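You operate a simulated robot arm through the tools that you are given. There is no shell and no other tool. Be economical: measure what you need, move in short steps, check, and stop when the job is done.

The job below is to be done with a simulated two-armed robot. You get a single attempt, and the scene is never put back.

Task
Carry the oily green tray level to the ledge and put the hoses under pressure again.
Fine: spill none; shut the orange bleed valve, start the pump, then open the manifold lever.

It is judged by the outcome, as a careful person would: the job done as asked, and still so three seconds after it is handed in. It fails if anything else is knocked over, pushed out of place, dropped, spilled or broken.

Robot
Two 7-joint arms with two-finger parallel grippers on one trunk, on a base that drives. Base frame: it is fixed to the floor where the robot stands at the start and does not move with it; the origin is under the middle of the robot, x ahead of it, y to its left, z up. Units: cm, degrees, N and s.
The left shoulder is at the start at [7, 17.7, 122.1], the right one opposite. With the tool pointing down near the work surface each hand reaches from about 10 to 70 cm from the robot's upright axis, wherever it stands, measured 20 degrees to its own side. Places, roughly: accumulator bleed valve [80, 80, 110]; blue water valve [80, 120, 110]; grey water valve [80, 100, 110]; hose bleed valve [70, -10, 120]; ledge of the pump unit [50, 50, 90]; manifold lever [70, 10, 120]; pump cool button [60, 50, 110]; pump reset button [60, 60, 110]; pump start button [60, 60, 120]; pump stop button [60, 50, 120]. Payload 3.43 kg a hand.
The tool frame of a hand sits at the grasp point between the pads (the TCP): z along the fingers, y along the line on which they close. The tips reach 3 cm beyond it. The gripper opens to 9.4 cm. The fingers are 2.8 cm wide and 1 cm thick; the gripper's body (5 by 9.6 cm) begins 5.5 cm behind the TCP.
Orientation is that of the tool frame in the base frame, as a unit quaternion [w, x, y, z]. With the fingers straight down and closing along the base's y, the tool's x points along the base's -x, its y along +y and its z along -z.

Tools
- The arms move only by the tool arm_command. It takes "left_motion", "right_motion" or both (then of equal length, played together; a hand with none holds still); each is a list of rows, each a list of 6 numbers: the shift along the tool's x, y, z in cm, then the turn, a rotation vector about the tool's x, y, z in degrees. In form: [[dx, dy, dz, rx, ry, rz], ...]. A call has 1 to 20 rows; each row shifts and turns the commanded pose from where the row before left it, along the tool's axes as they then stand. "left_gripper" and "right_gripper" are, for a hand that has rows, the finger opening in cm, from 0 to 9.4, set as the call begins (left out, the last holds). Rows are played at 5 a second. More than 5 cm and 8.6 degrees between two rows, or a gripper value outside its range, and nothing of the call is played. Where a pose cannot be reached the arm comes as near as it can. A force on the tool above 40 N (or 10 N above the force at the start of the call, whichever is more), or a blocked arm, ends the call early, and 0.2 s more pass. The fingers move at their own pace (about 15.3 cm/s each) and stop on an object; they squeeze with about 39 N. The grip force told is the motor's: it shows also when the fingers shut on nothing. Time passes only in rows, and 0.2 s behind the last, so rows that do not move let the fingers close. It gives the time, the measured TCP pose, the force on the tool (base axes), the opening and the grip force at its end, in the units of the frame above (readings bear some noise), with the torque about the TCP (base axes, N m) and any sound that the robot's microphone picked up.
- Cameras (640 x 400 px; columns grow to the right, rows downward): "scene" is now at [13.56, 2.75, 154.06]; the picture's right is [0.30, -0.95, 0.00], its down [-0.54, -0.17, -0.82] and it looks along [0.78, 0.25, -0.57] (base axes); focal length 214 px, centre (320, 200). "left" rides on the left gripper at [7.6, -1.4, -10.3] in its tool frame; the picture's right is [0.18, 0.98, 0.00], its down [-0.75, 0.14, -0.64] and it looks along [-0.63, 0.12, 0.77] (tool axes); focal length 243 px, centre (320, 200). "right" rides on the right gripper at [7.6, 1.4, -10.3] in its tool frame; the picture's right is [-0.18, 0.98, 0.00], its down [-0.75, -0.14, -0.64] and it looks along [-0.63, -0.12, 0.77] (tool axes); focal length 243 px, centre (320, 200). There is no depth. A picture from a camera that has moved, and an enlarged one, comes with that camera's place and axes in the base frame and with its lens.
- get_image(camera): a new picture of that camera. It takes no simulated time.
- raise_lower(by): slides the trunk up (or, below 0, down) by that many cm; the arms and the scene camera ride with it, the base frame stays. It gives what a move gives, with no picture.
- base_move(legs): drives the robot by 1 to 6 legs, each [ahead, turn to the left] in cm and degrees, along the robot's own axes; the way and the turn of a leg run together, so that a leg with both is an arc; at most 150 cm and 180 degrees a leg. The arms and the cameras ride along, it lands a little off, and it stops where it bumps. It gives what a move gives.
- turn_head(pan, tilt): turns the head with the scene camera to pan (to the left, within 86 degrees either way) and tilt (down, from -29 to 69), counted from straight ahead of the robot. It gives what a move gives.
- close_up(camera, box): a new picture of the part [left, top, right, bottom] of that camera's present view, enlarged. It takes no simulated time.
- finish_job(): hands the job in; it is judged then, once.

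Work in short steps. Places have to be worked out from the pictures, the camera data and where the tool is seen: move nearer, look again, correct. Check each grasp and each placing, and mend what went wrong. You have 120 turns and 88 pictures in all, those below and enlarged ones among them. Open the grippers and draw the arms clear of the work before you hand the job in, unless the task says otherwise; then end with one line.

The tools are called after ">>>" as name(argument=value, ...) on one line, values as JSON. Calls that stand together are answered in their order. arm_command: Moves the arms, as the interface text tells. Its arguments: {"type":"object","properties":{"left_motion":{"type":"array","items":{"type":"array","items":{"type":"number"}}},"left_gripper":{"type":"number"},"right_motion":{"type":"array","items":{"type":"array","items":{"type":"number"}}},"right_gripper":{"type":"number"}},"required":[]} The other tools are called the same way: raise_lower (by) slides the trunk up or down; base_move (legs) drives the base; turn_head (pan, tilt) turns the head that bears the scene camera; get_image (camera) takes a picture; close_up (camera, box) takes an enlarged picture of a part of a camera's view; finish_job () hands the job in.

At the start:

```text
clock: 0.0
left_tcp_pos: [41.41, 40.31, 133.98]
left_orientation: [0.0, 0.0, 1.0, 0.0]
left_ft_force: [-0.1, 0.9, -0.5]
left_torque: [0.0, 0.03, -0.02]
left_grip_width: 9.39
left_gripper_force: 0.1
right_tcp_pos: [42.36, 1.35, 144.98]
right_orientation: [0.002, -0.001, 1.0, 0.001]
right_ft_force: [0.9, 0.7, -0.1]
right_torque: [0.02, 0.01, 0.0]
right_grip_width: 9.39
right_gripper_force: 0.0
trunk travel left (down, up): [-80.1, 3.9]
robot x, y, heading: [-0.18, -0.16, -0.2]
head pan, tilt: [17.7, 34.7]
```

scene: 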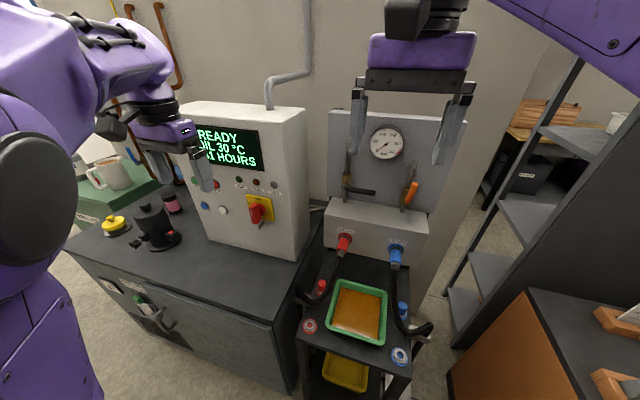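
right: 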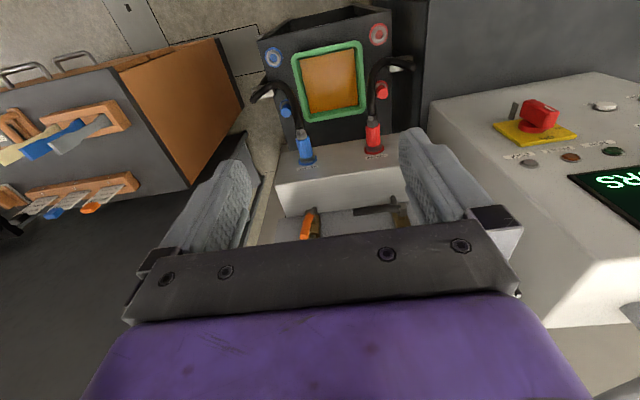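
left: 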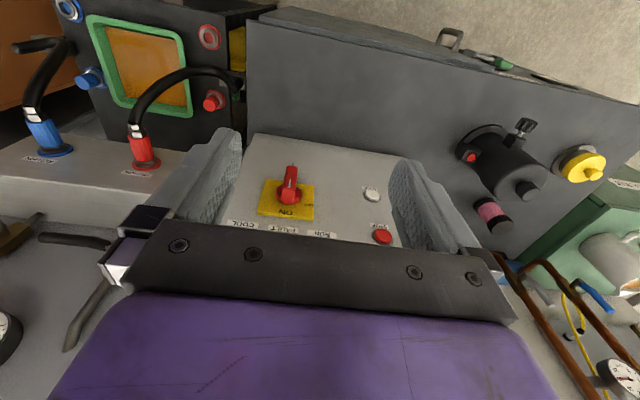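

I'll look closer at the control panel and the manifold before moving.

>>> close_up(camera="scene", box=[170, 90, 330, 260])

>>> close_up(camera="scene", box=[290, 100, 450, 260])

>>> close_up(camera="scene", box=[280, 220, 440, 400])

```text
2.35 times, centred on (250, 175) of scene
camera zoom: at [13.56, 2.75, 154.06], right [0.3, -0.95, 0.0], down [-0.54, -0.17, -0.82], along [0.78, 0.25, -0.57], focal length 505 px, centre (485, 259)
```

zoom: 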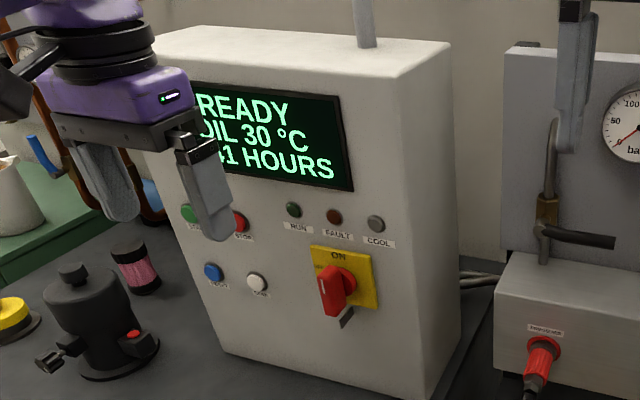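

```text
2.50 times, centred on (370, 180) of scene
camera zoom: at [13.56, 2.75, 154.06], right [0.3, -0.95, 0.0], down [-0.54, -0.17, -0.82], along [0.78, 0.25, -0.57], focal length 536 px, centre (195, 250)
```

zoom: 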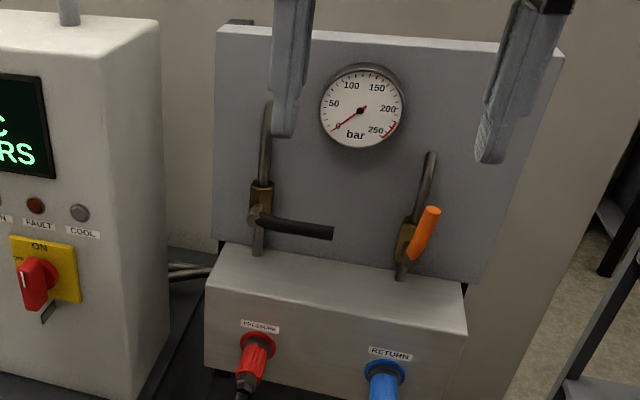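

```text
2.22 times, centred on (360, 310) of scene
camera zoom: at [13.56, 2.75, 154.06], right [0.3, -0.95, 0.0], down [-0.54, -0.17, -0.82], along [0.78, 0.25, -0.57], focal length 477 px, centre (231, -44)
```

zoom: 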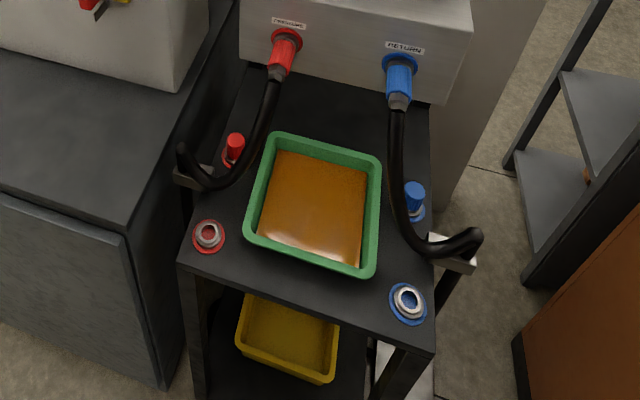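

The tray appears to be an ~18 cm square at about x 45–64, y −7–11, with the hoses hanging over its rear half. I'll turn the head to the tray for a cleaner look at it and the hoses.

>>> turn_head(pan=0, tilt=52)

>>> get_image(camera="scene")

>>> close_up(camera="right", box=[230, 0, 450, 170])

>>> close_up(camera="left", box=[0, 0, 250, 180])

```text
clock: 0.8
left_tcp_pos: [41.29, 40.31, 133.95]
left_orientation: [0.0, 0.0, 1.0, 0.0]
left_ft_force: [0.5, 0.3, 0.5]
left_torque: [0.01, -0.01, 0.03]
left_grip_width: 9.38
left_gripper_force: 0.0
right_tcp_pos: [42.39, 1.41, 144.92]
right_orientation: [0.001, 0.0, 1.0, 0.0]
right_ft_force: [-0.4, 1.2, 0.4]
right_torque: [-0.01, 0.01, -0.02]
right_grip_width: 9.39
right_gripper_force: 0.1
trunk travel left (down, up): [-80.1, 3.9]
robot x, y, heading: [0.2, -0.25, -0.2]
head pan, tilt: [0.0, 52.0]
```

```text
81 pictures are left
camera scene: at [12.66, 0.08, 151.57], right [0.0, -1.0, 0.0], down [-0.79, 0.0, -0.62], along [0.62, 0.0, -0.79], focal length 214 px, centre (320, 200)
```

scene: 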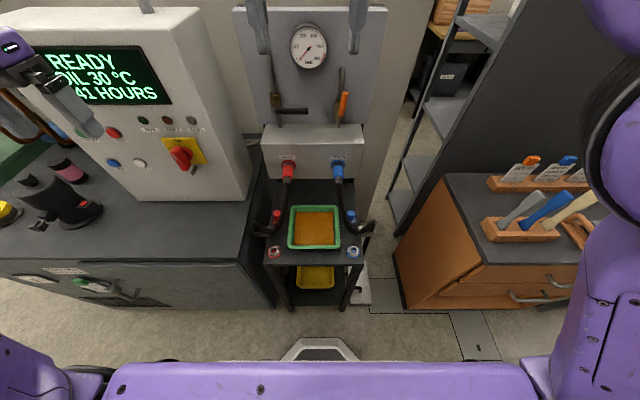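

```text
2.35 times, centred on (340, 85) of right
camera zoom: at [34.69, 2.81, 155.15], right [0.18, 0.98, 0.0], down [0.75, -0.14, 0.64], along [0.63, -0.12, -0.77], focal length 571 px, centre (273, 471)
```

zoom: 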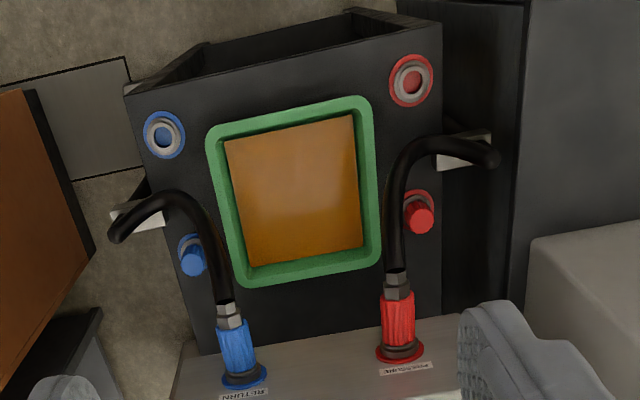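

```text
2.22 times, centred on (125, 90) of left
camera zoom: at [33.66, 38.84, 144.32], right [-0.18, 0.98, 0.0], down [0.75, 0.14, 0.64], along [0.63, 0.12, -0.77], focal length 539 px, centre (753, 444)
```

zoom: 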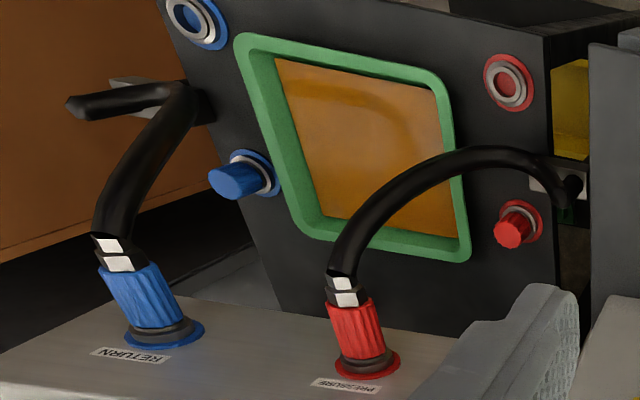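

The rim is at z≈82.5 by triangulation, and the hoses hang near x≈48–56, so I must pull the tray forward before gripping its sides. I lower the right hand, fingers closed, above the inside of the front wall to look closely.

>>> arm_command(right_motion=[[-0.6, 0.06, 4.5, 0, 0, 0], [-0.6, 0.06, 4.5, 0, 0, 0], [-0.6, 0.06, 4.5, 0, 0, 0], [-0.6, 0.06, 4.5, 0, 0, 0], [-0.6, 0.06, 4.5, 0, 0, 0], [-0.6, 0.06, 4.5, 0, 0, 0], [-0.6, 0.06, 4.5, 0, 0, 0], [-0.6, 0.06, 4.5, 0, 0, 0], [-0.6, 0.06, 4.5, 0, 0, 0], [0, 0, 4, 0, 0, 0]], right_gripper=0)

>>> get_image(camera="right")

>>> close_up(camera="scene", box=[230, 140, 410, 280])

```text
clock: 3.0
left_tcp_pos: [41.48, 40.18, 134.04]
left_orientation: [0.0, 0.001, 1.0, 0.0]
left_ft_force: [0.5, -0.5, 0.6]
left_torque: [0.01, 0.01, 0.0]
left_grip_width: 9.39
left_gripper_force: 0.1
right_tcp_pos: [49.11, 1.12, 102.13]
right_orientation: [0.003, 0.021, 0.999, 0.031]
right_ft_force: [-0.3, 0.1, -0.5]
right_torque: [0.0, 0.04, 0.01]
right_grip_width: 0.02
right_gripper_force: 32.7
trunk travel left (down, up): [-80.1, 3.9]
robot x, y, heading: [-0.28, 0.31, -0.1]
head pan, tilt: [0.0, 52.0]
```

```text
78 pictures are left
camera right: at [41.46, 2.23, 112.43], right [0.23, 0.97, 0.06], down [0.74, -0.21, 0.64], along [0.63, -0.1, -0.77], focal length 243 px, centre (320, 200)
```

right: 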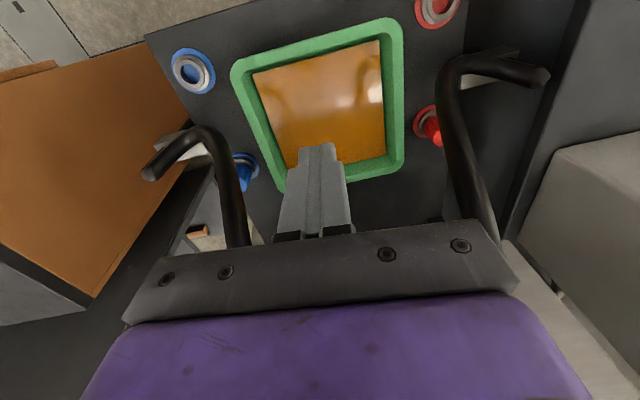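

```text
2.86 times, centred on (320, 210) of scene
camera zoom: at [12.83, -0.02, 151.56], right [0.0, -1.0, 0.0], down [-0.79, 0.0, -0.61], along [0.61, 0.0, -0.79], focal length 613 px, centre (320, 171)
```

zoom: 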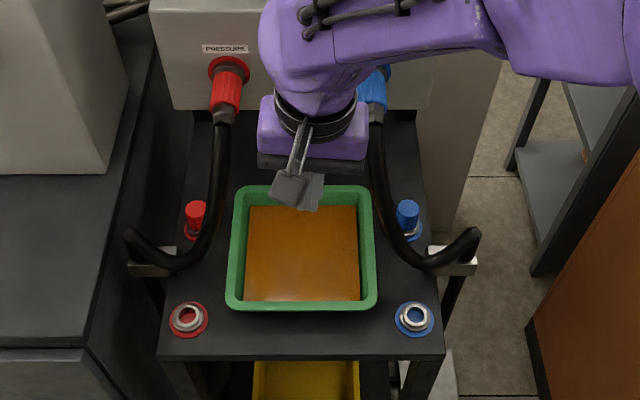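

The tray measures x 45.5–63.3, y −7–11.3. I move the closed fingers to x≈51.5, y≈2 and lower to just at rim height, then look.

>>> arm_command(right_motion=[[-2, 0.9, 3, 0, 0, 0], [0, 0, 4, 0, 0, 0], [0, 0, 4, 0, 0, 0], [0, 0, 4, 0, 0, 0], [0, 0, 2.5, 0, 0, 0], [0, 0, 0, 0, 0, 0]])

>>> get_image(camera="right")

>>> close_up(camera="scene", box=[230, 140, 410, 280])

```text
clock: 4.4
left_tcp_pos: [40.96, 40.26, 134.16]
left_orientation: [0.002, 0.0, 1.0, 0.0]
left_ft_force: [-0.4, 0.1, 0.8]
left_torque: [0.03, -0.01, -0.02]
left_grip_width: 9.41
left_gripper_force: 0.0
right_tcp_pos: [49.95, 2.9, 83.39]
right_orientation: [0.005, 0.0, 1.0, -0.001]
right_ft_force: [1.4, -0.6, 26.6]
right_torque: [-0.01, 0.3, 0.08]
right_grip_width: 0.02
right_gripper_force: 33.6
trunk travel left (down, up): [-80.1, 3.9]
robot x, y, heading: [-0.22, -0.25, -0.1]
head pan, tilt: [0.0, 52.0]
```

```text
76 pictures are left
camera right: at [42.26, 4.27, 93.53], right [0.18, 0.98, 0.0], down [0.75, -0.14, 0.65], along [0.64, -0.12, -0.76], focal length 243 px, centre (320, 200)
```

right: 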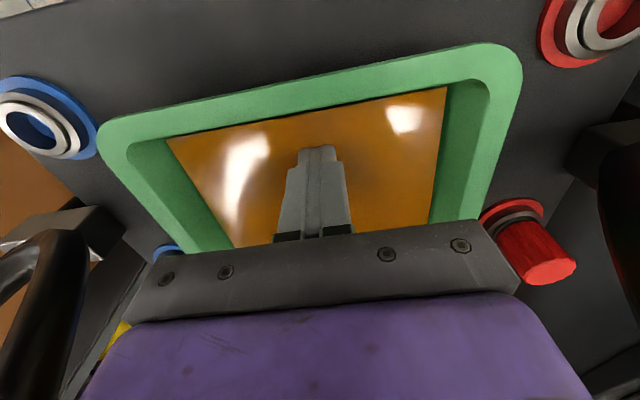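

```text
2.86 times, centred on (320, 210) of scene
camera zoom: at [12.37, 0.07, 151.64], right [0.0, -1.0, 0.0], down [-0.79, 0.0, -0.62], along [0.62, 0.0, -0.79], focal length 613 px, centre (320, 171)
```

zoom: 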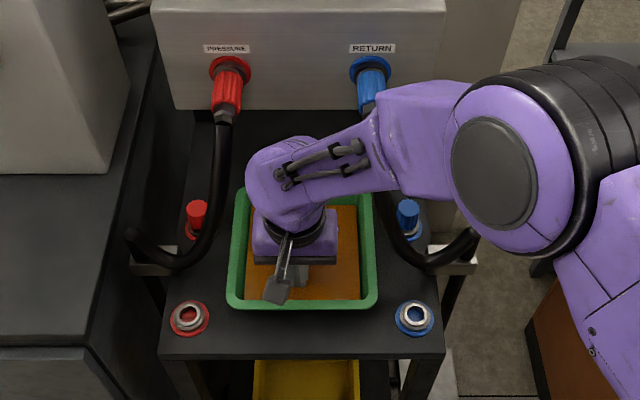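

The tips are touching the oil/tray bottom at z≈80.4 (26 N). I lift 0.7 cm and pull the tray slowly forward, from the inside of its front wall.

>>> arm_command(right_motion=[[0, 0, -0.8, 0, 0, 0], [0, 0, -0.5, 0, 0, 0], [0.6, 0, 0, 0, 0, 0], [0.6, 0, 0, 0, 0, 0], [0.6, 0, 0, 0, 0, 0], [0.6, 0, 0, 0, 0, 0], [0.6, 0, 0, 0, 0, 0], [0.6, 0, 0, 0, 0, 0], [0, 0, 0, 0, 0, 0]])

>>> get_image(camera="right")

```text
clock: 6.4
left_tcp_pos: [41.28, 40.14, 134.0]
left_orientation: [0.0, 0.0, 1.0, 0.0]
left_ft_force: [0.1, 0.3, 0.1]
left_torque: [0.03, -0.03, 0.0]
left_grip_width: 9.41
left_gripper_force: 0.0
right_tcp_pos: [46.22, 2.9, 84.4]
right_orientation: [0.002, -0.001, 1.0, 0.0]
right_ft_force: [0.3, -0.2, -1.5]
right_torque: [0.02, -0.02, -0.03]
right_grip_width: 0.0
right_gripper_force: 33.3
trunk travel left (down, up): [-80.1, 3.9]
robot x, y, heading: [0.16, -0.59, -0.1]
head pan, tilt: [0.0, 52.0]
```

```text
74 pictures are left
camera right: at [38.59, 4.33, 94.51], right [0.18, 0.98, 0.0], down [0.75, -0.14, 0.64], along [0.63, -0.12, -0.77], focal length 243 px, centre (320, 200)
```

right: 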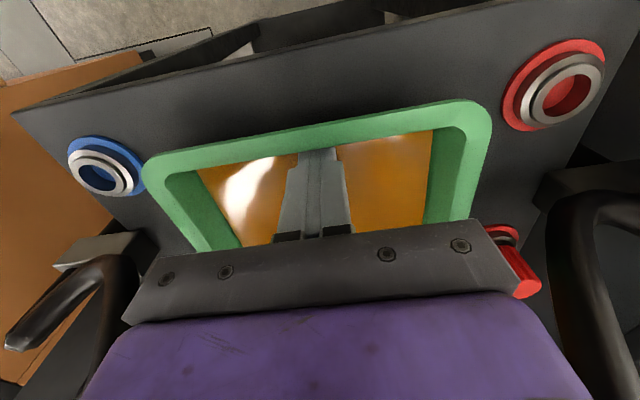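

The rim front now reads x≈43.7, so the tray has begun to follow without yawing. I continue pulling about 8 cm more.

>>> arm_command(right_motion=[[0.6, 0, 0, 0, 0, 0], [0.6, 0, 0, 0, 0, 0], [0.6, 0, 0, 0, 0, 0], [0.6, 0, 0, 0, 0, 0], [0.6, 0, 0, 0, 0, 0], [0.6, 0, 0, 0, 0, 0], [0.6, 0, 0, 0, 0, 0], [0.6, 0, 0, 0, 0, 0], [0.6, 0, 0, 0, 0, 0], [0.6, 0, 0, 0, 0, 0], [0.6, 0, 0, 0, 0, 0], [0.6, 0, 0, 0, 0, 0], [0.6, 0, 0, 0, 0, 0], [0, 0, 0, 0, 0, 0]])

>>> close_up(camera="scene", box=[230, 140, 410, 280])

```text
clock: 9.4
left_tcp_pos: [41.36, 40.28, 133.97]
left_orientation: [0.0, 0.0, 1.0, 0.001]
left_ft_force: [-0.6, -0.3, 0.2]
left_torque: [-0.04, -0.03, -0.04]
left_grip_width: 9.4
left_gripper_force: 0.0
right_tcp_pos: [38.47, 2.79, 84.31]
right_orientation: [0.001, 0.0, 1.0, 0.001]
right_ft_force: [0.0, -0.6, -0.1]
right_torque: [0.02, 0.0, 0.0]
right_grip_width: 0.0
right_gripper_force: 32.8
trunk travel left (down, up): [-80.1, 3.9]
robot x, y, heading: [0.18, -0.13, -0.2]
head pan, tilt: [0.0, 52.0]
```

```text
2.86 times, centred on (320, 210) of scene
camera zoom: at [12.67, 0.06, 151.57], right [0.0, -1.0, 0.0], down [-0.79, 0.0, -0.62], along [0.62, 0.0, -0.79], focal length 613 px, centre (320, 171)
```

zoom: 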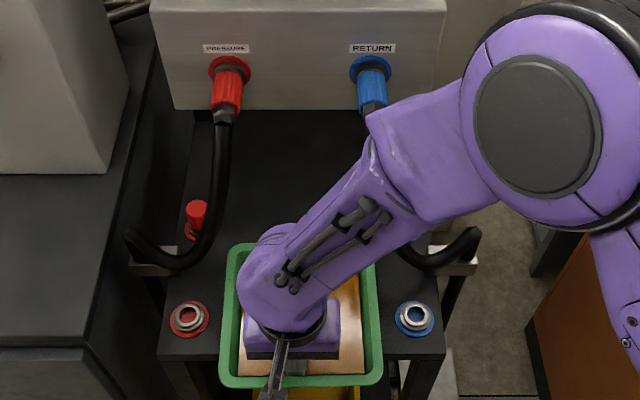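

The tray is now at x 36–54.5. I pull another 1.4 cm for hose clearance, then raise the right hand to 100 and look.

>>> arm_command(right_motion=[[0.5, 0, 0, 0, 0, 0], [0.5, 0, 0, 0, 0, 0], [0.4, 0, 0, 0, 0, 0], [-0.6, 0, 0, 0, 0, 0], [-0.6, 0, -1, 0, 0, 0], [0, 0, -4, 0, 0, 0], [0, 0, -4, 0, 0, 0], [0, 0, -4, 0, 0, 0], [0, 0, -4, 0, 0, 0], [0, 0, 0, 0, 0, 0]])

>>> get_image(camera="right")

>>> get_image(camera="scene")

```text
clock: 11.6
left_tcp_pos: [41.46, 40.2, 133.97]
left_orientation: [0.0, 0.001, 1.0, -0.001]
left_ft_force: [-0.6, 1.0, 1.0]
left_torque: [0.0, -0.01, 0.0]
left_grip_width: 9.39
left_gripper_force: 0.1
right_tcp_pos: [38.34, 2.76, 101.44]
right_orientation: [0.0, -0.003, 1.0, -0.001]
right_ft_force: [0.0, 0.2, 0.0]
right_torque: [-0.01, 0.01, 0.0]
right_grip_width: 0.0
right_gripper_force: 33.4
trunk travel left (down, up): [-80.1, 3.9]
robot x, y, heading: [-0.13, -0.09, 0.1]
head pan, tilt: [0.0, 52.0]
```

```text
72 pictures are left
camera right: at [30.71, 4.2, 111.56], right [0.18, 0.98, 0.0], down [0.75, -0.14, 0.64], along [0.63, -0.12, -0.77], focal length 243 px, centre (320, 200)
```

right: 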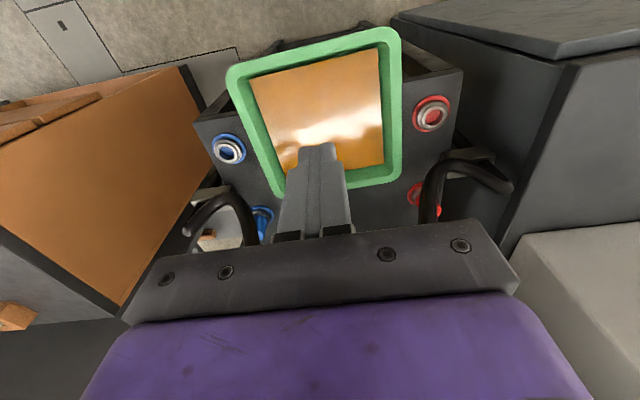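

```text
71 pictures are left
camera scene: at [12.77, 0.08, 151.56], right [0.0, -1.0, 0.0], down [-0.79, 0.0, -0.61], along [0.61, 0.0, -0.79], focal length 214 px, centre (320, 200)
```

scene: 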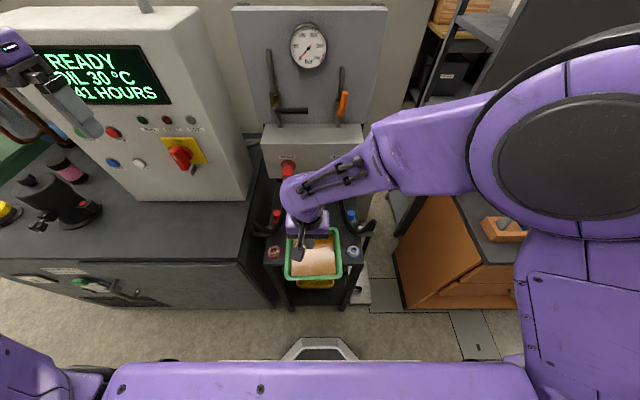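

The tray centre is now ≈(43.9, 2.1). I bring both hands above its left and right walls (y≈10.3 and −6.2, x≈43.8) at z≈102, opened 4.5 cm.

>>> arm_command(left_motion=[[-0.24, -3, 3.2, 0, 0, 0], [-0.24, -3, 3.2, 0, 0, 0], [-0.24, -3, 3.2, 0, 0, 0], [-0.24, -3, 3.2, 0, 0, 0], [-0.24, -3, 3.2, 0, 0, 0], [-0.24, -3, 3.2, 0, 0, 0], [-0.24, -3, 3.2, 0, 0, 0], [-0.24, -3, 3.2, 0, 0, 0], [-0.24, -3, 3.2, 0, 0, 0], [-0.24, -3, 3.2, 0, 0, 0], [0, 0, 0, 0, 0, 0]], right_motion=[[-0.55, -0.9, 0, 0, 0, 0], [-0.55, -0.9, 0, 0, 0, 0], [-0.55, -0.9, 0, 0, 0, 0], [-0.55, -0.9, 0, 0, 0, 0], [-0.55, -0.9, 0, 0, 0, 0], [-0.55, -0.9, 0, 0, 0, 0], [-0.55, -0.9, 0, 0, 0, 0], [-0.55, -0.9, 0, 0, 0, 0], [-0.55, -0.9, 0, 0, 0, 0], [-0.55, -0.9, 0, 0, 0, 0], [0, 0, 0, 0, 0, 0]], left_gripper=4.5, right_gripper=4.5)

>>> get_image(camera="right")

>>> get_image(camera="left")

>>> get_image(camera="scene")

```text
clock: 14.0
left_tcp_pos: [45.08, 10.97, 101.44]
left_orientation: [0.001, -0.001, 1.0, 0.0]
left_ft_force: [-1.1, 0.5, 0.4]
left_torque: [-0.02, -0.01, 0.0]
left_grip_width: 4.49
left_gripper_force: 0.1
left hand out of reach, approached as far as the arm can: row 3, 4
right_tcp_pos: [43.7, -6.26, 101.38]
right_orientation: [0.002, -0.001, 1.0, -0.001]
right_ft_force: [-1.0, 0.0, 0.3]
right_torque: [-0.01, -0.01, 0.02]
right_grip_width: 4.49
right_gripper_force: 0.0
trunk travel left (down, up): [-80.1, 3.9]
robot x, y, heading: [0.2, 0.35, -0.1]
head pan, tilt: [0.0, 52.0]
```

```text
70 pictures are left
camera right: at [36.0, -4.72, 111.45], right [0.18, 0.98, 0.0], down [0.75, -0.14, 0.64], along [0.63, -0.12, -0.76], focal length 243 px, centre (320, 200)
```

right: 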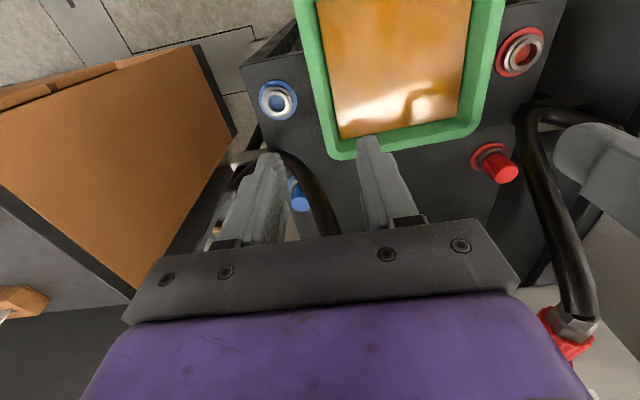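

```text
69 pictures are left
camera left: at [37.29, 9.56, 111.81], right [-0.18, 0.98, 0.0], down [0.75, 0.14, 0.64], along [0.63, 0.12, -0.77], focal length 243 px, centre (320, 200)
```

left: 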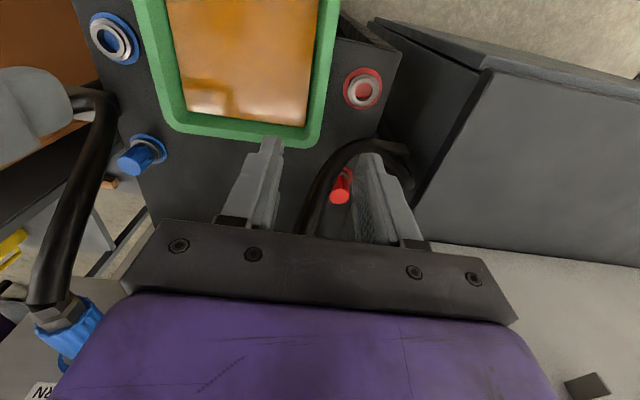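

```text
68 pictures are left
camera scene: at [12.58, 0.13, 151.58], right [0.0, -1.0, 0.0], down [-0.79, 0.0, -0.62], along [0.62, 0.0, -0.79], focal length 214 px, centre (320, 200)
```

scene: 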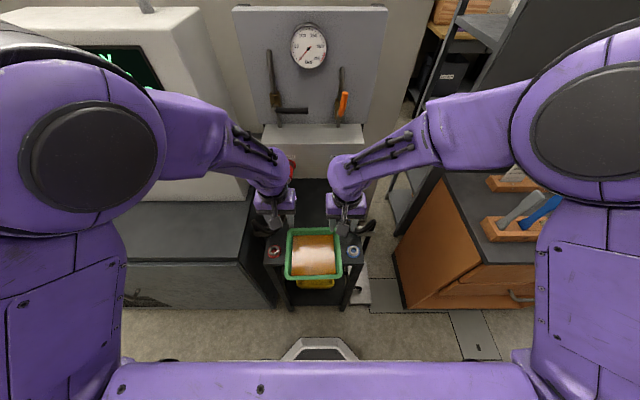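

The walls' centre planes are at y≈10.6 and −6.2. I align the left hand to x≈43.7 and lower both hands to TCP z≈84.2, straddling the walls with the tips just above the oil.

>>> arm_command(left_motion=[[1.4, -0.4, 0, 0, 0, 0], [0, 0, 4, 0, 0, 0], [0, 0, 4, 0, 0, 0], [0, 0, 4, 0, 0, 0], [0, 0, 2, 0, 0, 0], [0, 0, 0, 0, 0, 0]], right_motion=[[0, 0.1, 0, 0, 0, 0], [0, 0, 4, 0, 0, 0], [0, 0, 4, 0, 0, 0], [0, 0, 4, 0, 0, 0], [0, 0, 2, 0, 0, 0], [0, 0, 0, 0, 0, 0]])

>>> get_image(camera="right")

>>> get_image(camera="left")

```text
clock: 15.4
left_tcp_pos: [43.71, 10.6, 87.66]
left_orientation: [0.0, 0.0, 1.0, 0.0]
left_ft_force: [-0.4, 0.7, 0.4]
left_torque: [0.0, 0.02, 0.03]
left_grip_width: 4.5
left_gripper_force: 0.2
right_tcp_pos: [43.65, -6.15, 87.34]
right_orientation: [0.001, 0.0, 1.0, 0.0]
right_ft_force: [0.0, 0.2, 0.8]
right_torque: [0.0, 0.01, -0.01]
right_grip_width: 4.5
right_gripper_force: 0.0
trunk travel left (down, up): [-80.1, 3.9]
robot x, y, heading: [-0.05, -0.09, 0.3]
head pan, tilt: [0.0, 52.0]
```

```text
67 pictures are left
camera right: at [35.91, -4.68, 97.5], right [0.18, 0.98, 0.0], down [0.75, -0.14, 0.64], along [0.63, -0.12, -0.77], focal length 243 px, centre (320, 200)
```

right: 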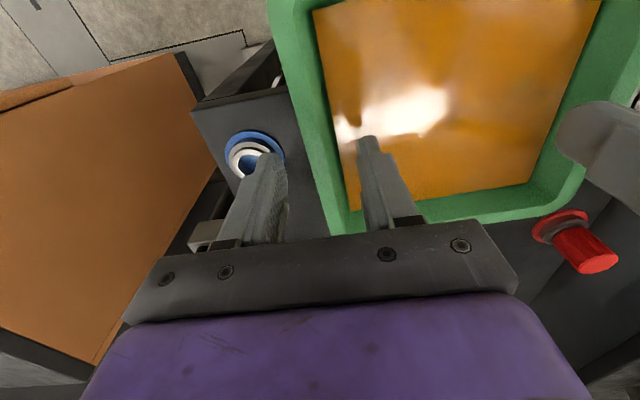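

```text
66 pictures are left
camera left: at [35.98, 9.17, 97.99], right [-0.18, 0.98, 0.0], down [0.75, 0.14, 0.64], along [0.63, 0.12, -0.77], focal length 243 px, centre (320, 200)
```

left: 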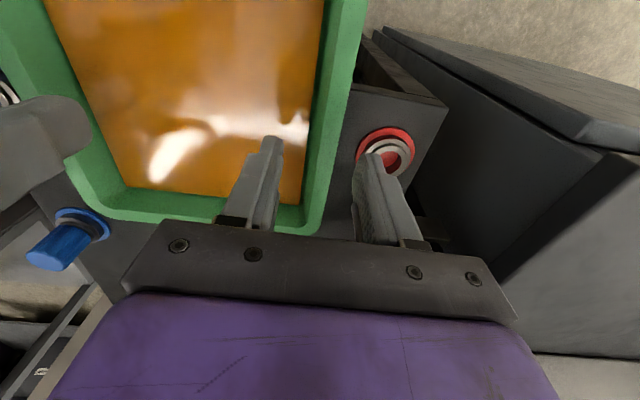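

Both hands straddle the walls with clearance to the rings. I nudge to centre (left +0.2, right +0.3) and descend 3.3 cm, then close.

>>> arm_command(left_motion=[[0, 0.2, 0, 0, 0, 0], [0, 0, 1.7, 0, 0, 0], [0, 0, 1.6, 0, 0, 0], [0, 0, 0, 0, 0, 0]], right_motion=[[0, 0.3, 0, 0, 0, 0], [0, 0, 1.5, 0, 0, 0], [0, 0, 1.5, 0, 0, 0], [0, 0, 0, 0, 0, 0]])

>>> arm_command(left_motion=[[0, 0, 0, 0, 0, 0], [0, 0, 0, 0, 0, 0], [0, 0, 0, 0, 0, 0]], right_motion=[[0, 0, 0, 0, 0, 0], [0, 0, 0, 0, 0, 0], [0, 0, 0, 0, 0, 0]], left_gripper=0, right_gripper=0)

>>> get_image(camera="left")

>>> get_image(camera="right")

```text
clock: 16.4
left_tcp_pos: [43.55, 10.81, 84.61]
left_orientation: [0.0, 0.0, 1.0, 0.0]
left_ft_force: [-0.6, -0.5, 0.5]
left_torque: [-0.01, -0.01, 0.04]
left_grip_width: 4.52
left_gripper_force: 0.1
right_tcp_pos: [43.72, -5.86, 84.44]
right_orientation: [0.0, 0.0, 1.0, 0.001]
right_ft_force: [-0.6, 0.1, -0.2]
right_torque: [0.02, 0.0, -0.03]
right_grip_width: 4.49
right_gripper_force: 0.1
trunk travel left (down, up): [-80.1, 3.9]
robot x, y, heading: [0.1, -0.01, 0.2]
head pan, tilt: [0.0, 52.0]
```

```text
clock: 17.2
left_tcp_pos: [43.69, 10.54, 84.56]
left_orientation: [0.003, -0.001, 1.0, -0.001]
left_ft_force: [12.6, -31.9, 0.4]
left_torque: [-1.42, -0.82, 1.03]
left_grip_width: 0.67
left_gripper_force: 38.9
right_tcp_pos: [43.63, -5.65, 84.44]
right_orientation: [0.0, -0.001, 1.0, 0.003]
right_ft_force: [-9.7, 29.7, 6.0]
right_torque: [1.44, 0.13, 0.89]
right_grip_width: 0.67
right_gripper_force: 39.6
trunk travel left (down, up): [-80.1, 3.9]
robot x, y, heading: [-0.17, 0.14, 0.1]
head pan, tilt: [0.0, 52.0]
```

```text
65 pictures are left
camera left: at [36.08, 9.27, 94.88], right [-0.18, 0.98, 0.0], down [0.75, 0.14, 0.65], along [0.63, 0.12, -0.76], focal length 243 px, centre (320, 200)
```

left: 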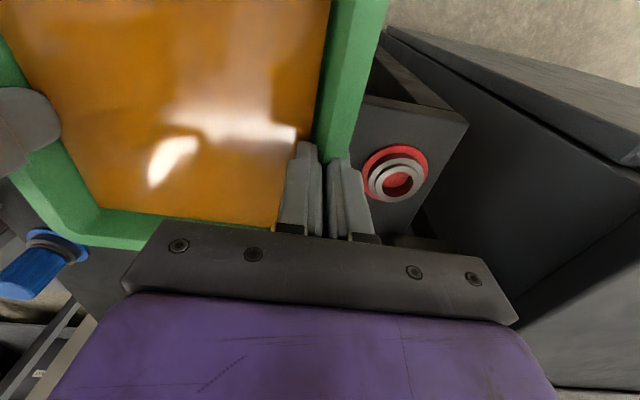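

```text
64 pictures are left
camera right: at [36.0, -4.27, 94.59], right [0.18, 0.98, 0.0], down [0.75, -0.14, 0.64], along [0.63, -0.11, -0.77], focal length 243 px, centre (320, 200)
```

right: 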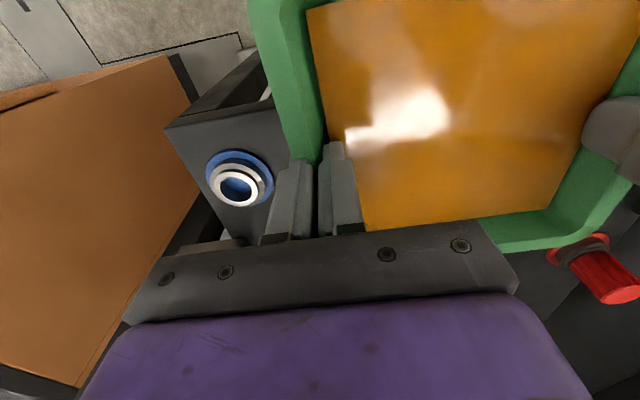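

Both walls are pinched (0.67 cm). The hands are pulling ~30 N apart, so I relieve it by moving each slightly inward.

>>> arm_command(left_motion=[[0, -0.25, 0, 0, 0, 0], [0, 0, 0, 0, 0, 0]], right_motion=[[0, 0.22, 0, 0, 0, 0], [0, 0, 0, 0, 0, 0]])

```text
clock: 17.8
left_tcp_pos: [43.77, 10.65, 84.54]
left_orientation: [0.002, -0.001, 1.0, 0.001]
left_ft_force: [14.4, -14.6, 3.5]
left_torque: [-1.03, -0.91, 1.16]
left_grip_width: 0.67
left_gripper_force: 39.3
right_tcp_pos: [43.68, -5.65, 84.42]
right_orientation: [-0.001, 0.0, 1.0, 0.001]
right_ft_force: [-13.7, 14.8, -0.4]
right_torque: [1.13, 0.46, 1.15]
right_grip_width: 0.71
right_gripper_force: 38.6
trunk travel left (down, up): [-80.1, 3.9]
robot x, y, heading: [-0.06, 0.15, 0.3]
head pan, tilt: [0.0, 52.0]
```

Residual forces suggest a slightly yawed tray; I let the hands comply a bit more.

>>> arm_command(left_motion=[[-0.15, -0.22, 0, 0, 0, -0.7], [0, 0, 0, 0, 0, 0]], right_motion=[[0.15, 0.22, 0, 0, 0, -0.7], [0, 0, 0, 0, 0, 0]])

```text
clock: 18.4
left_tcp_pos: [43.69, 10.57, 84.49]
left_orientation: [0.0, -0.006, 1.0, 0.002]
left_ft_force: [9.4, 14.1, 9.7]
left_torque: [-0.5, -0.03, 0.84]
left_grip_width: 0.66
left_gripper_force: 39.3
right_tcp_pos: [43.63, -5.6, 84.5]
right_orientation: [0.001, -0.005, 1.0, -0.001]
right_ft_force: [-9.8, -9.9, 0.0]
right_torque: [0.62, -0.16, 0.83]
right_grip_width: 0.7
right_gripper_force: 39.1
trunk travel left (down, up): [-80.1, 3.9]
robot x, y, heading: [0.29, -0.13, 0.1]
head pan, tilt: [0.0, 52.0]
```

Improving. One more small correction, then a test lift of 1 cm.

>>> arm_command(left_motion=[[-0.12, 0.12, 0, 0, 0, -0.7], [0, 0, -0.3, 0, 0, 0], [0, 0, -0.3, 0, 0, 0], [0, 0, -0.4, 0, 0, 0], [0, 0, 0, 0, 0, 0]], right_motion=[[0.12, -0.1, 0, 0, 0, -0.7], [0, 0, -0.3, 0, 0, 0], [0, 0, -0.3, 0, 0, 0], [0, 0, -0.4, 0, 0, 0], [0, 0, 0, 0, 0, 0]])

>>> get_image(camera="left")

```text
clock: 19.6
left_tcp_pos: [43.74, 10.5, 85.28]
left_orientation: [-0.001, -0.011, 1.0, 0.001]
left_ft_force: [-0.4, 17.3, -1.3]
left_torque: [-0.46, 0.44, -0.85]
left_grip_width: 0.68
left_gripper_force: 39.6
right_tcp_pos: [43.77, -5.78, 85.27]
right_orientation: [0.0, -0.01, 1.0, 0.001]
right_ft_force: [1.3, -17.3, -1.6]
right_torque: [0.47, -0.38, 0.62]
right_grip_width: 0.64
right_gripper_force: 38.7
trunk travel left (down, up): [-80.1, 3.9]
robot x, y, heading: [-0.2, -0.13, 0.1]
head pan, tilt: [0.0, 52.0]
```

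```text
63 pictures are left
camera left: at [36.2, 8.9, 95.7], right [-0.21, 0.98, 0.0], down [0.75, 0.16, 0.64], along [0.63, 0.13, -0.77], focal length 243 px, centre (320, 200)
```

left: 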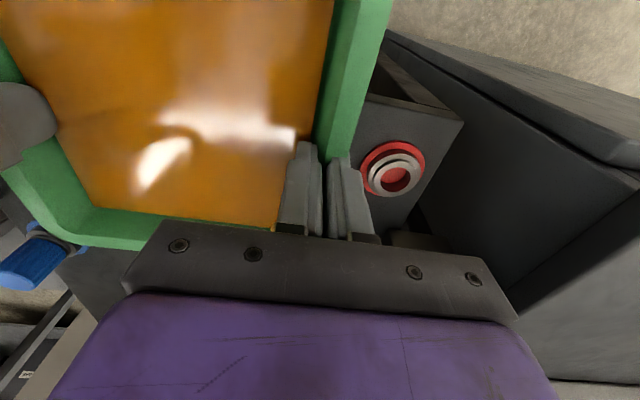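

Weight so far is about 3 N total; possibly a light tray or not off the cart. I relieve the squeeze (outward 0.15) and lift 4 cm slowly.

>>> arm_command(left_motion=[[0, 0.15, -0.4, 0, 0, 0], [0, 0, -0.7, 0, 0, 0], [0, 0, -0.8, 0, 0, 0], [0, 0, -0.8, 0, 0, 0], [0, 0, -0.8, 0, 0, 0], [0, 0, -0.5, 0, 0, 0], [0, 0, 0, 0, 0, 0]], right_motion=[[0, -0.15, -0.4, 0, 0, 0], [0, 0, -0.7, 0, 0, 0], [0, 0, -0.8, 0, 0, 0], [0, 0, -0.8, 0, 0, 0], [0, 0, -0.8, 0, 0, 0], [0, 0, -0.5, 0, 0, 0], [0, 0, 0, 0, 0, 0]])

>>> get_image(camera="left")

>>> close_up(camera="scene", box=[230, 170, 410, 310])

```text
clock: 21.2
left_tcp_pos: [43.7, 10.58, 89.43]
left_orientation: [-0.001, -0.011, 1.0, 0.0]
left_ft_force: [-11.5, -5.4, -1.1]
left_torque: [-0.94, 0.35, -1.01]
left_grip_width: 0.68
left_gripper_force: 38.9
right_tcp_pos: [43.57, -5.56, 89.23]
right_orientation: [-0.001, -0.008, 1.0, 0.004]
right_ft_force: [11.5, 5.2, -2.5]
right_torque: [0.85, -0.35, -0.74]
right_grip_width: 0.67
right_gripper_force: 38.9
trunk travel left (down, up): [-80.1, 3.9]
robot x, y, heading: [0.15, -0.32, -0.1]
head pan, tilt: [0.0, 52.0]
```

```text
62 pictures are left
camera left: at [36.2, 9.04, 99.72], right [-0.21, 0.98, 0.0], down [0.75, 0.16, 0.64], along [0.63, 0.13, -0.77], focal length 243 px, centre (320, 200)
```

left: 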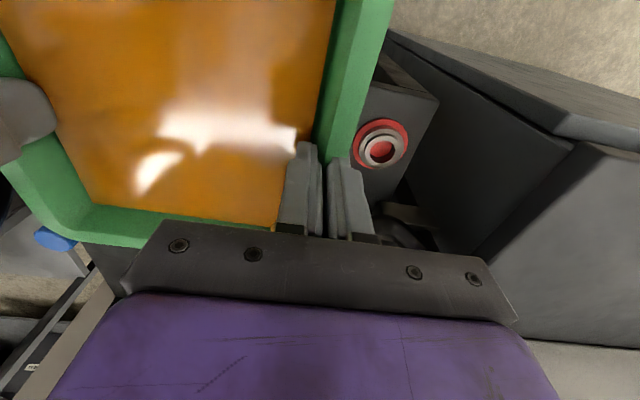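

```text
2.86 times, centred on (320, 240) of scene
camera zoom: at [12.72, 0.06, 151.56], right [0.0, -1.0, 0.0], down [-0.79, 0.0, -0.62], along [0.62, 0.0, -0.79], focal length 613 px, centre (320, 86)
```

zoom: 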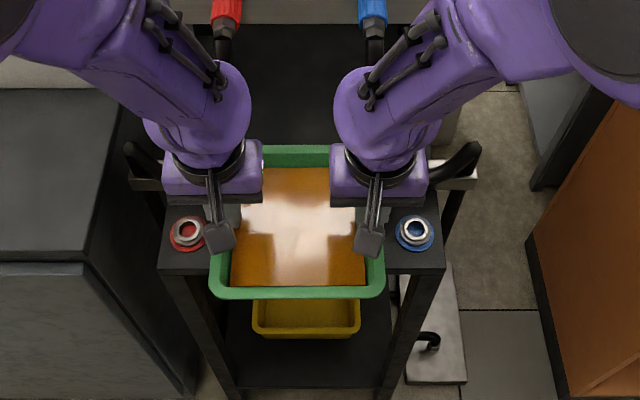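

The tray is lifted and level, about 0.4 kg. I raise it 12 cm more while drawing it 4 cm towards the robot, clear of the hoses.

>>> arm_command(left_motion=[[0.1, 0, -0.4, 0, 0, 0], [0.4, 0, -0.8, 0, 0, 0], [0.4, 0, -1, 0, 0, 0], [0.4, 0, -1, 0, 0, 0], [0.4, 0, -1, 0, 0, 0], [0.4, 0, -1, 0, 0, 0], [0.4, 0, -1, 0, 0, 0], [0.4, 0, -1, 0, 0, 0], [0.4, 0, -1, 0, 0, 0], [0.4, 0, -1, 0, 0, 0], [0.2, 0, -1, 0, 0, 0], [0.1, 0, -1, 0, 0, 0], [0, 0, -0.6, 0, 0, 0], [0, 0, -0.2, 0, 0, 0], [0, 0, 0, 0, 0, 0]], right_motion=[[0.1, 0, -0.4, 0, 0, 0], [0.4, 0, -0.8, 0, 0, 0], [0.4, 0, -1, 0, 0, 0], [0.4, 0, -1, 0, 0, 0], [0.4, 0, -1, 0, 0, 0], [0.4, 0, -1, 0, 0, 0], [0.4, 0, -1, 0, 0, 0], [0.4, 0, -1, 0, 0, 0], [0.4, 0, -1, 0, 0, 0], [0.4, 0, -1, 0, 0, 0], [0.2, 0, -1, 0, 0, 0], [0.1, 0, -1, 0, 0, 0], [0, 0, -0.6, 0, 0, 0], [0, 0, -0.2, 0, 0, 0], [0, 0, 0, 0, 0, 0]])

>>> get_image(camera="scene")

```text
clock: 24.4
left_tcp_pos: [39.79, 10.45, 101.29]
left_orientation: [-0.001, -0.012, 1.0, 0.0]
left_ft_force: [-12.9, 21.1, -1.4]
left_torque: [-0.35, 0.53, -0.99]
left_grip_width: 0.66
left_gripper_force: 39.1
right_tcp_pos: [39.59, -5.76, 101.18]
right_orientation: [0.001, -0.013, 1.0, -0.001]
right_ft_force: [12.2, -22.2, -0.2]
right_torque: [0.39, -0.54, -1.03]
right_grip_width: 0.67
right_gripper_force: 39.6
trunk travel left (down, up): [-80.1, 3.9]
robot x, y, heading: [0.05, 0.02, -0.2]
head pan, tilt: [0.0, 52.0]
```

```text
60 pictures are left
camera scene: at [12.7, 0.07, 151.56], right [0.0, -1.0, 0.0], down [-0.79, 0.0, -0.62], along [0.62, 0.0, -0.79], focal length 214 px, centre (320, 200)
```

scene: 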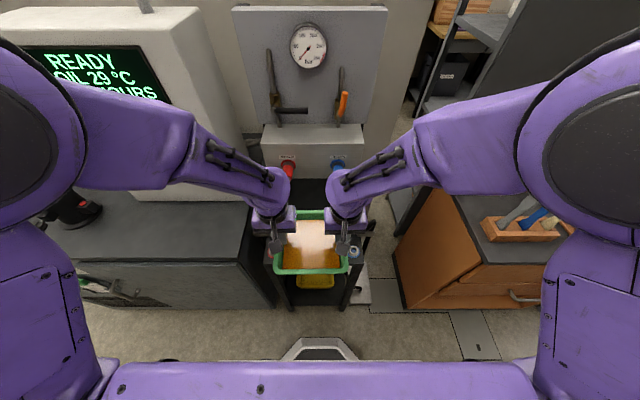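

I relieve the residual squeeze, and look left along the way I mean to drive.

>>> arm_command(left_motion=[[0.08, 0.13, 0, 0, 0, 0.5], [0, 0, 0, 0, 0, 0]], right_motion=[[-0.08, -0.12, 0, 0, 0, 0.5], [0, 0, 0, 0, 0, 0]])

>>> turn_head(pan=80, tilt=35)

>>> get_image(camera="scene")

```text
clock: 25.0
left_tcp_pos: [39.83, 10.51, 101.29]
left_orientation: [0.001, -0.008, 1.0, -0.001]
left_ft_force: [-7.0, 10.4, -1.9]
left_torque: [-0.56, -0.18, -0.61]
left_grip_width: 0.62
left_gripper_force: 39.5
right_tcp_pos: [39.64, -5.86, 101.15]
right_orientation: [0.001, -0.009, 1.0, 0.001]
right_ft_force: [7.0, -10.4, -1.2]
right_torque: [0.63, 0.15, -0.65]
right_grip_width: 0.69
right_gripper_force: 39.1
trunk travel left (down, up): [-80.1, 3.9]
robot x, y, heading: [-0.19, -0.14, -0.2]
head pan, tilt: [0.0, 52.0]
```

```text
clock: 26.5
left_tcp_pos: [39.82, 10.45, 101.31]
left_orientation: [0.001, -0.008, 1.0, -0.001]
left_ft_force: [0.2, -6.0, -1.9]
left_torque: [-0.87, -0.14, 0.54]
left_grip_width: 0.62
left_gripper_force: 38.7
right_tcp_pos: [39.44, -5.81, 101.12]
right_orientation: [0.002, -0.008, 1.0, 0.001]
right_ft_force: [-0.4, 5.6, -1.3]
right_torque: [0.96, 0.12, -0.53]
right_grip_width: 0.67
right_gripper_force: 39.2
trunk travel left (down, up): [-80.1, 3.9]
robot x, y, heading: [0.38, 0.24, 0.2]
head pan, tilt: [80.0, 35.0]
```

```text
59 pictures are left
camera scene: at [6.73, 8.73, 154.0], right [0.98, -0.17, 0.0], down [-0.1, -0.56, -0.82], along [0.14, 0.81, -0.57], focal length 214 px, centre (320, 200)
```

scene: 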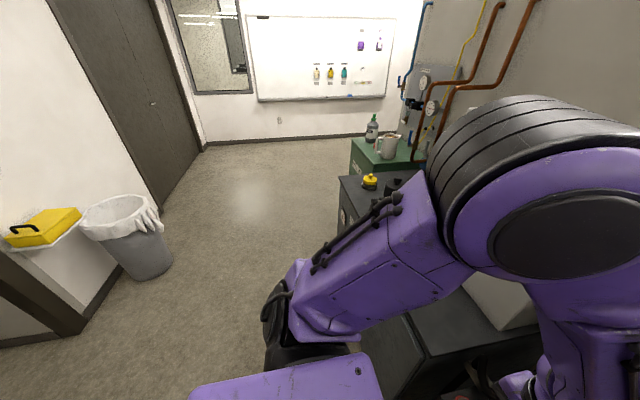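

The floor to the left is free. I back up 15 cm with the tray held level and check the grip.

>>> base_move(legs=[[-15, 0]])

>>> get_image(camera="right")

```text
clock: 27.9
left_tcp_pos: [25.2, 10.66, 101.23]
left_orientation: [-0.001, -0.009, 1.0, 0.001]
left_ft_force: [2.8, -15.8, -1.7]
left_torque: [-1.04, -0.35, 0.6]
left_grip_width: 0.62
left_gripper_force: 39.6
right_tcp_pos: [25.04, -5.6, 101.12]
right_orientation: [0.0, -0.01, 1.0, 0.001]
right_ft_force: [-1.9, 14.2, -1.6]
right_torque: [1.09, 0.33, -0.2]
right_grip_width: 0.66
right_gripper_force: 38.8
trunk travel left (down, up): [-80.1, 3.9]
robot x, y, heading: [-15.16, -0.12, 0.1]
head pan, tilt: [80.0, 35.0]
```

```text
58 pictures are left
camera right: at [17.32, -4.37, 111.32], right [0.16, 0.99, 0.0], down [0.76, -0.13, 0.64], along [0.63, -0.1, -0.77], focal length 243 px, centre (320, 200)
```

right: 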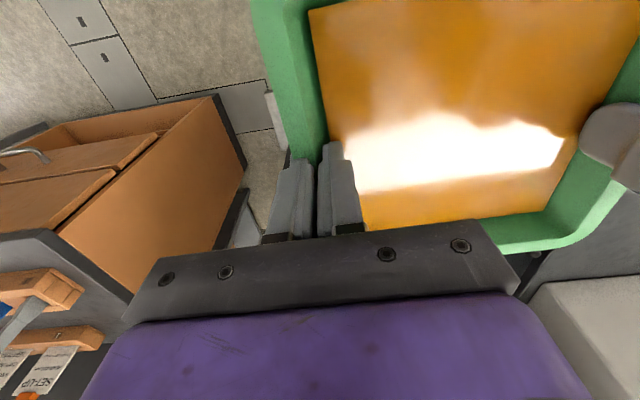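

Holding steady. Now turn left 90°, drive 47.5 cm, turn back right 90°.

>>> base_move(legs=[[0, 30]])

```text
clock: 29.8
left_tcp_pos: [14.43, 28.86, 101.37]
left_orientation: [0.0, -0.264, 0.964, 0.0]
left_ft_force: [1.8, -0.7, -2.7]
left_torque: [-0.56, -0.53, 0.64]
left_grip_width: 0.64
left_gripper_force: 38.5
right_tcp_pos: [22.42, 14.7, 101.25]
right_orientation: [0.0, -0.265, 0.964, 0.001]
right_ft_force: [-0.5, 0.0, -0.7]
right_torque: [0.65, 0.57, -0.52]
right_grip_width: 0.64
right_gripper_force: 38.7
trunk travel left (down, up): [-80.1, 3.9]
robot x, y, heading: [-14.97, 0.01, 29.8]
head pan, tilt: [80.0, 35.0]
```

>>> base_move(legs=[[0, 60], [47.5, 0]])

>>> get_image(camera="left")

```text
clock: 35.3
left_tcp_pos: [-25.96, 87.13, 101.37]
left_orientation: [0.0, 0.717, -0.697, -0.001]
left_ft_force: [-1.4, 1.1, -1.6]
left_torque: [0.15, -0.73, 0.63]
left_grip_width: 0.6
left_gripper_force: 39.4
right_tcp_pos: [-9.74, 86.97, 101.29]
right_orientation: [-0.001, 0.717, -0.698, -0.002]
right_ft_force: [1.7, -0.3, -1.3]
right_torque: [-0.09, 0.77, -0.49]
right_grip_width: 0.64
right_gripper_force: 39.1
trunk travel left (down, up): [-80.1, 3.9]
robot x, y, heading: [-15.1, 47.64, 90.6]
head pan, tilt: [80.0, 35.0]
```

```text
57 pictures are left
camera left: at [-24.42, 79.51, 111.7], right [-0.98, -0.21, 0.0], down [-0.16, 0.75, 0.64], along [-0.13, 0.63, -0.77], focal length 243 px, centre (320, 200)
```

left: 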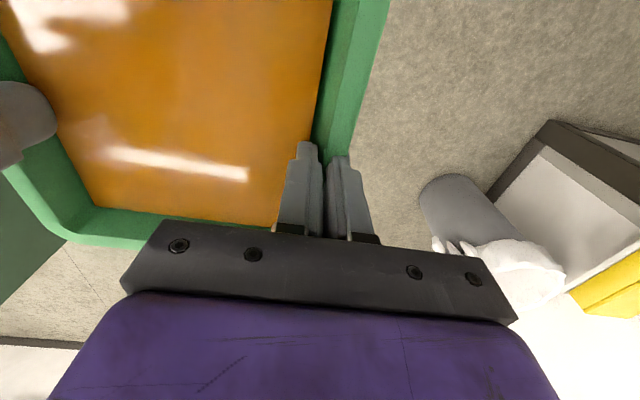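

Still level. Turn back right to face the ledge and look.

>>> base_move(legs=[[0, -90.6]])

>>> turn_head(pan=0, tilt=45)

>>> get_image(camera="scene")

```text
clock: 39.5
left_tcp_pos: [24.59, 58.65, 101.35]
left_orientation: [0.0, -0.017, 1.0, -0.001]
left_ft_force: [0.9, 1.1, -2.1]
left_torque: [-0.73, -0.08, 0.59]
left_grip_width: 0.63
left_gripper_force: 38.9
right_tcp_pos: [24.55, 42.44, 101.19]
right_orientation: [0.001, -0.018, 1.0, 0.001]
right_ft_force: [-1.3, -1.6, -1.3]
right_torque: [0.81, 0.11, -0.45]
right_grip_width: 0.65
right_gripper_force: 38.8
trunk travel left (down, up): [-80.1, 3.9]
robot x, y, heading: [-14.52, 47.27, 1.1]
head pan, tilt: [80.0, 35.0]
```

```text
clock: 41.0
left_tcp_pos: [24.58, 58.73, 101.47]
left_orientation: [0.0, -0.017, 1.0, 0.0]
left_ft_force: [0.5, 1.2, -2.7]
left_torque: [-0.71, -0.16, 0.59]
left_grip_width: 0.63
left_gripper_force: 38.8
right_tcp_pos: [24.65, 42.46, 101.26]
right_orientation: [0.001, -0.019, 1.0, 0.001]
right_ft_force: [-1.1, -1.4, -0.9]
right_torque: [0.77, 0.14, -0.5]
right_grip_width: 0.65
right_gripper_force: 38.9
trunk travel left (down, up): [-80.1, 3.9]
robot x, y, heading: [-14.82, 47.49, 1.1]
head pan, tilt: [0.0, 45.0]
```

```text
56 pictures are left
camera scene: at [-1.76, 47.74, 152.52], right [0.02, -1.0, 0.0], down [-0.71, -0.01, -0.71], along [0.71, 0.01, -0.71], focal length 214 px, centre (320, 200)
```

scene: 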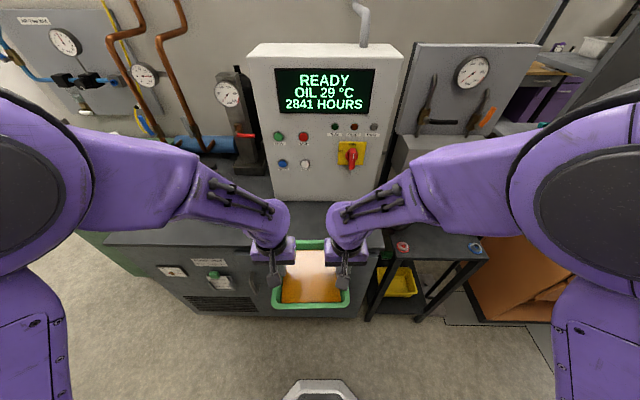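

Counter edge at x≈39 and pump box at x≈61, so the tray fits centred at x=50. I drive ahead 15 cm.

>>> base_move(legs=[[0, -1.1], [15, 0]])

>>> get_image(camera="left")

```text
clock: 42.7
left_tcp_pos: [39.51, 57.82, 101.41]
left_orientation: [0.001, -0.007, 1.0, 0.0]
left_ft_force: [-0.1, 1.6, -2.3]
left_torque: [-0.67, -0.07, 0.63]
left_grip_width: 0.61
left_gripper_force: 38.7
right_tcp_pos: [39.39, 41.63, 101.27]
right_orientation: [0.002, -0.008, 1.0, 0.001]
right_ft_force: [-0.4, -2.0, -1.2]
right_torque: [0.77, 0.09, -0.52]
right_grip_width: 0.65
right_gripper_force: 39.5
trunk travel left (down, up): [-80.1, 3.9]
robot x, y, heading: [-0.31, 47.55, -0.3]
head pan, tilt: [0.0, 45.0]
```

```text
55 pictures are left
camera left: at [31.94, 56.35, 111.75], right [-0.2, 0.98, 0.0], down [0.75, 0.15, 0.64], along [0.63, 0.13, -0.77], focal length 243 px, centre (320, 200)
```

left: 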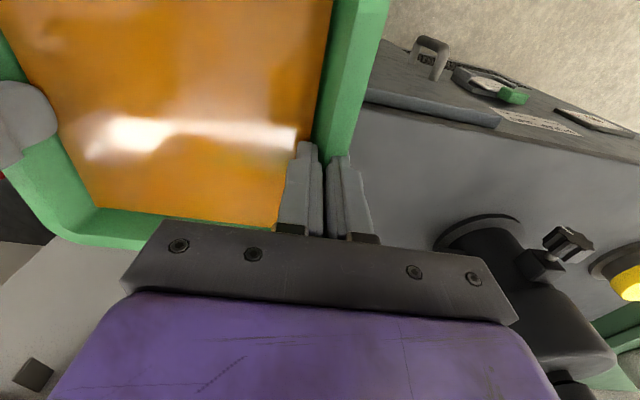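

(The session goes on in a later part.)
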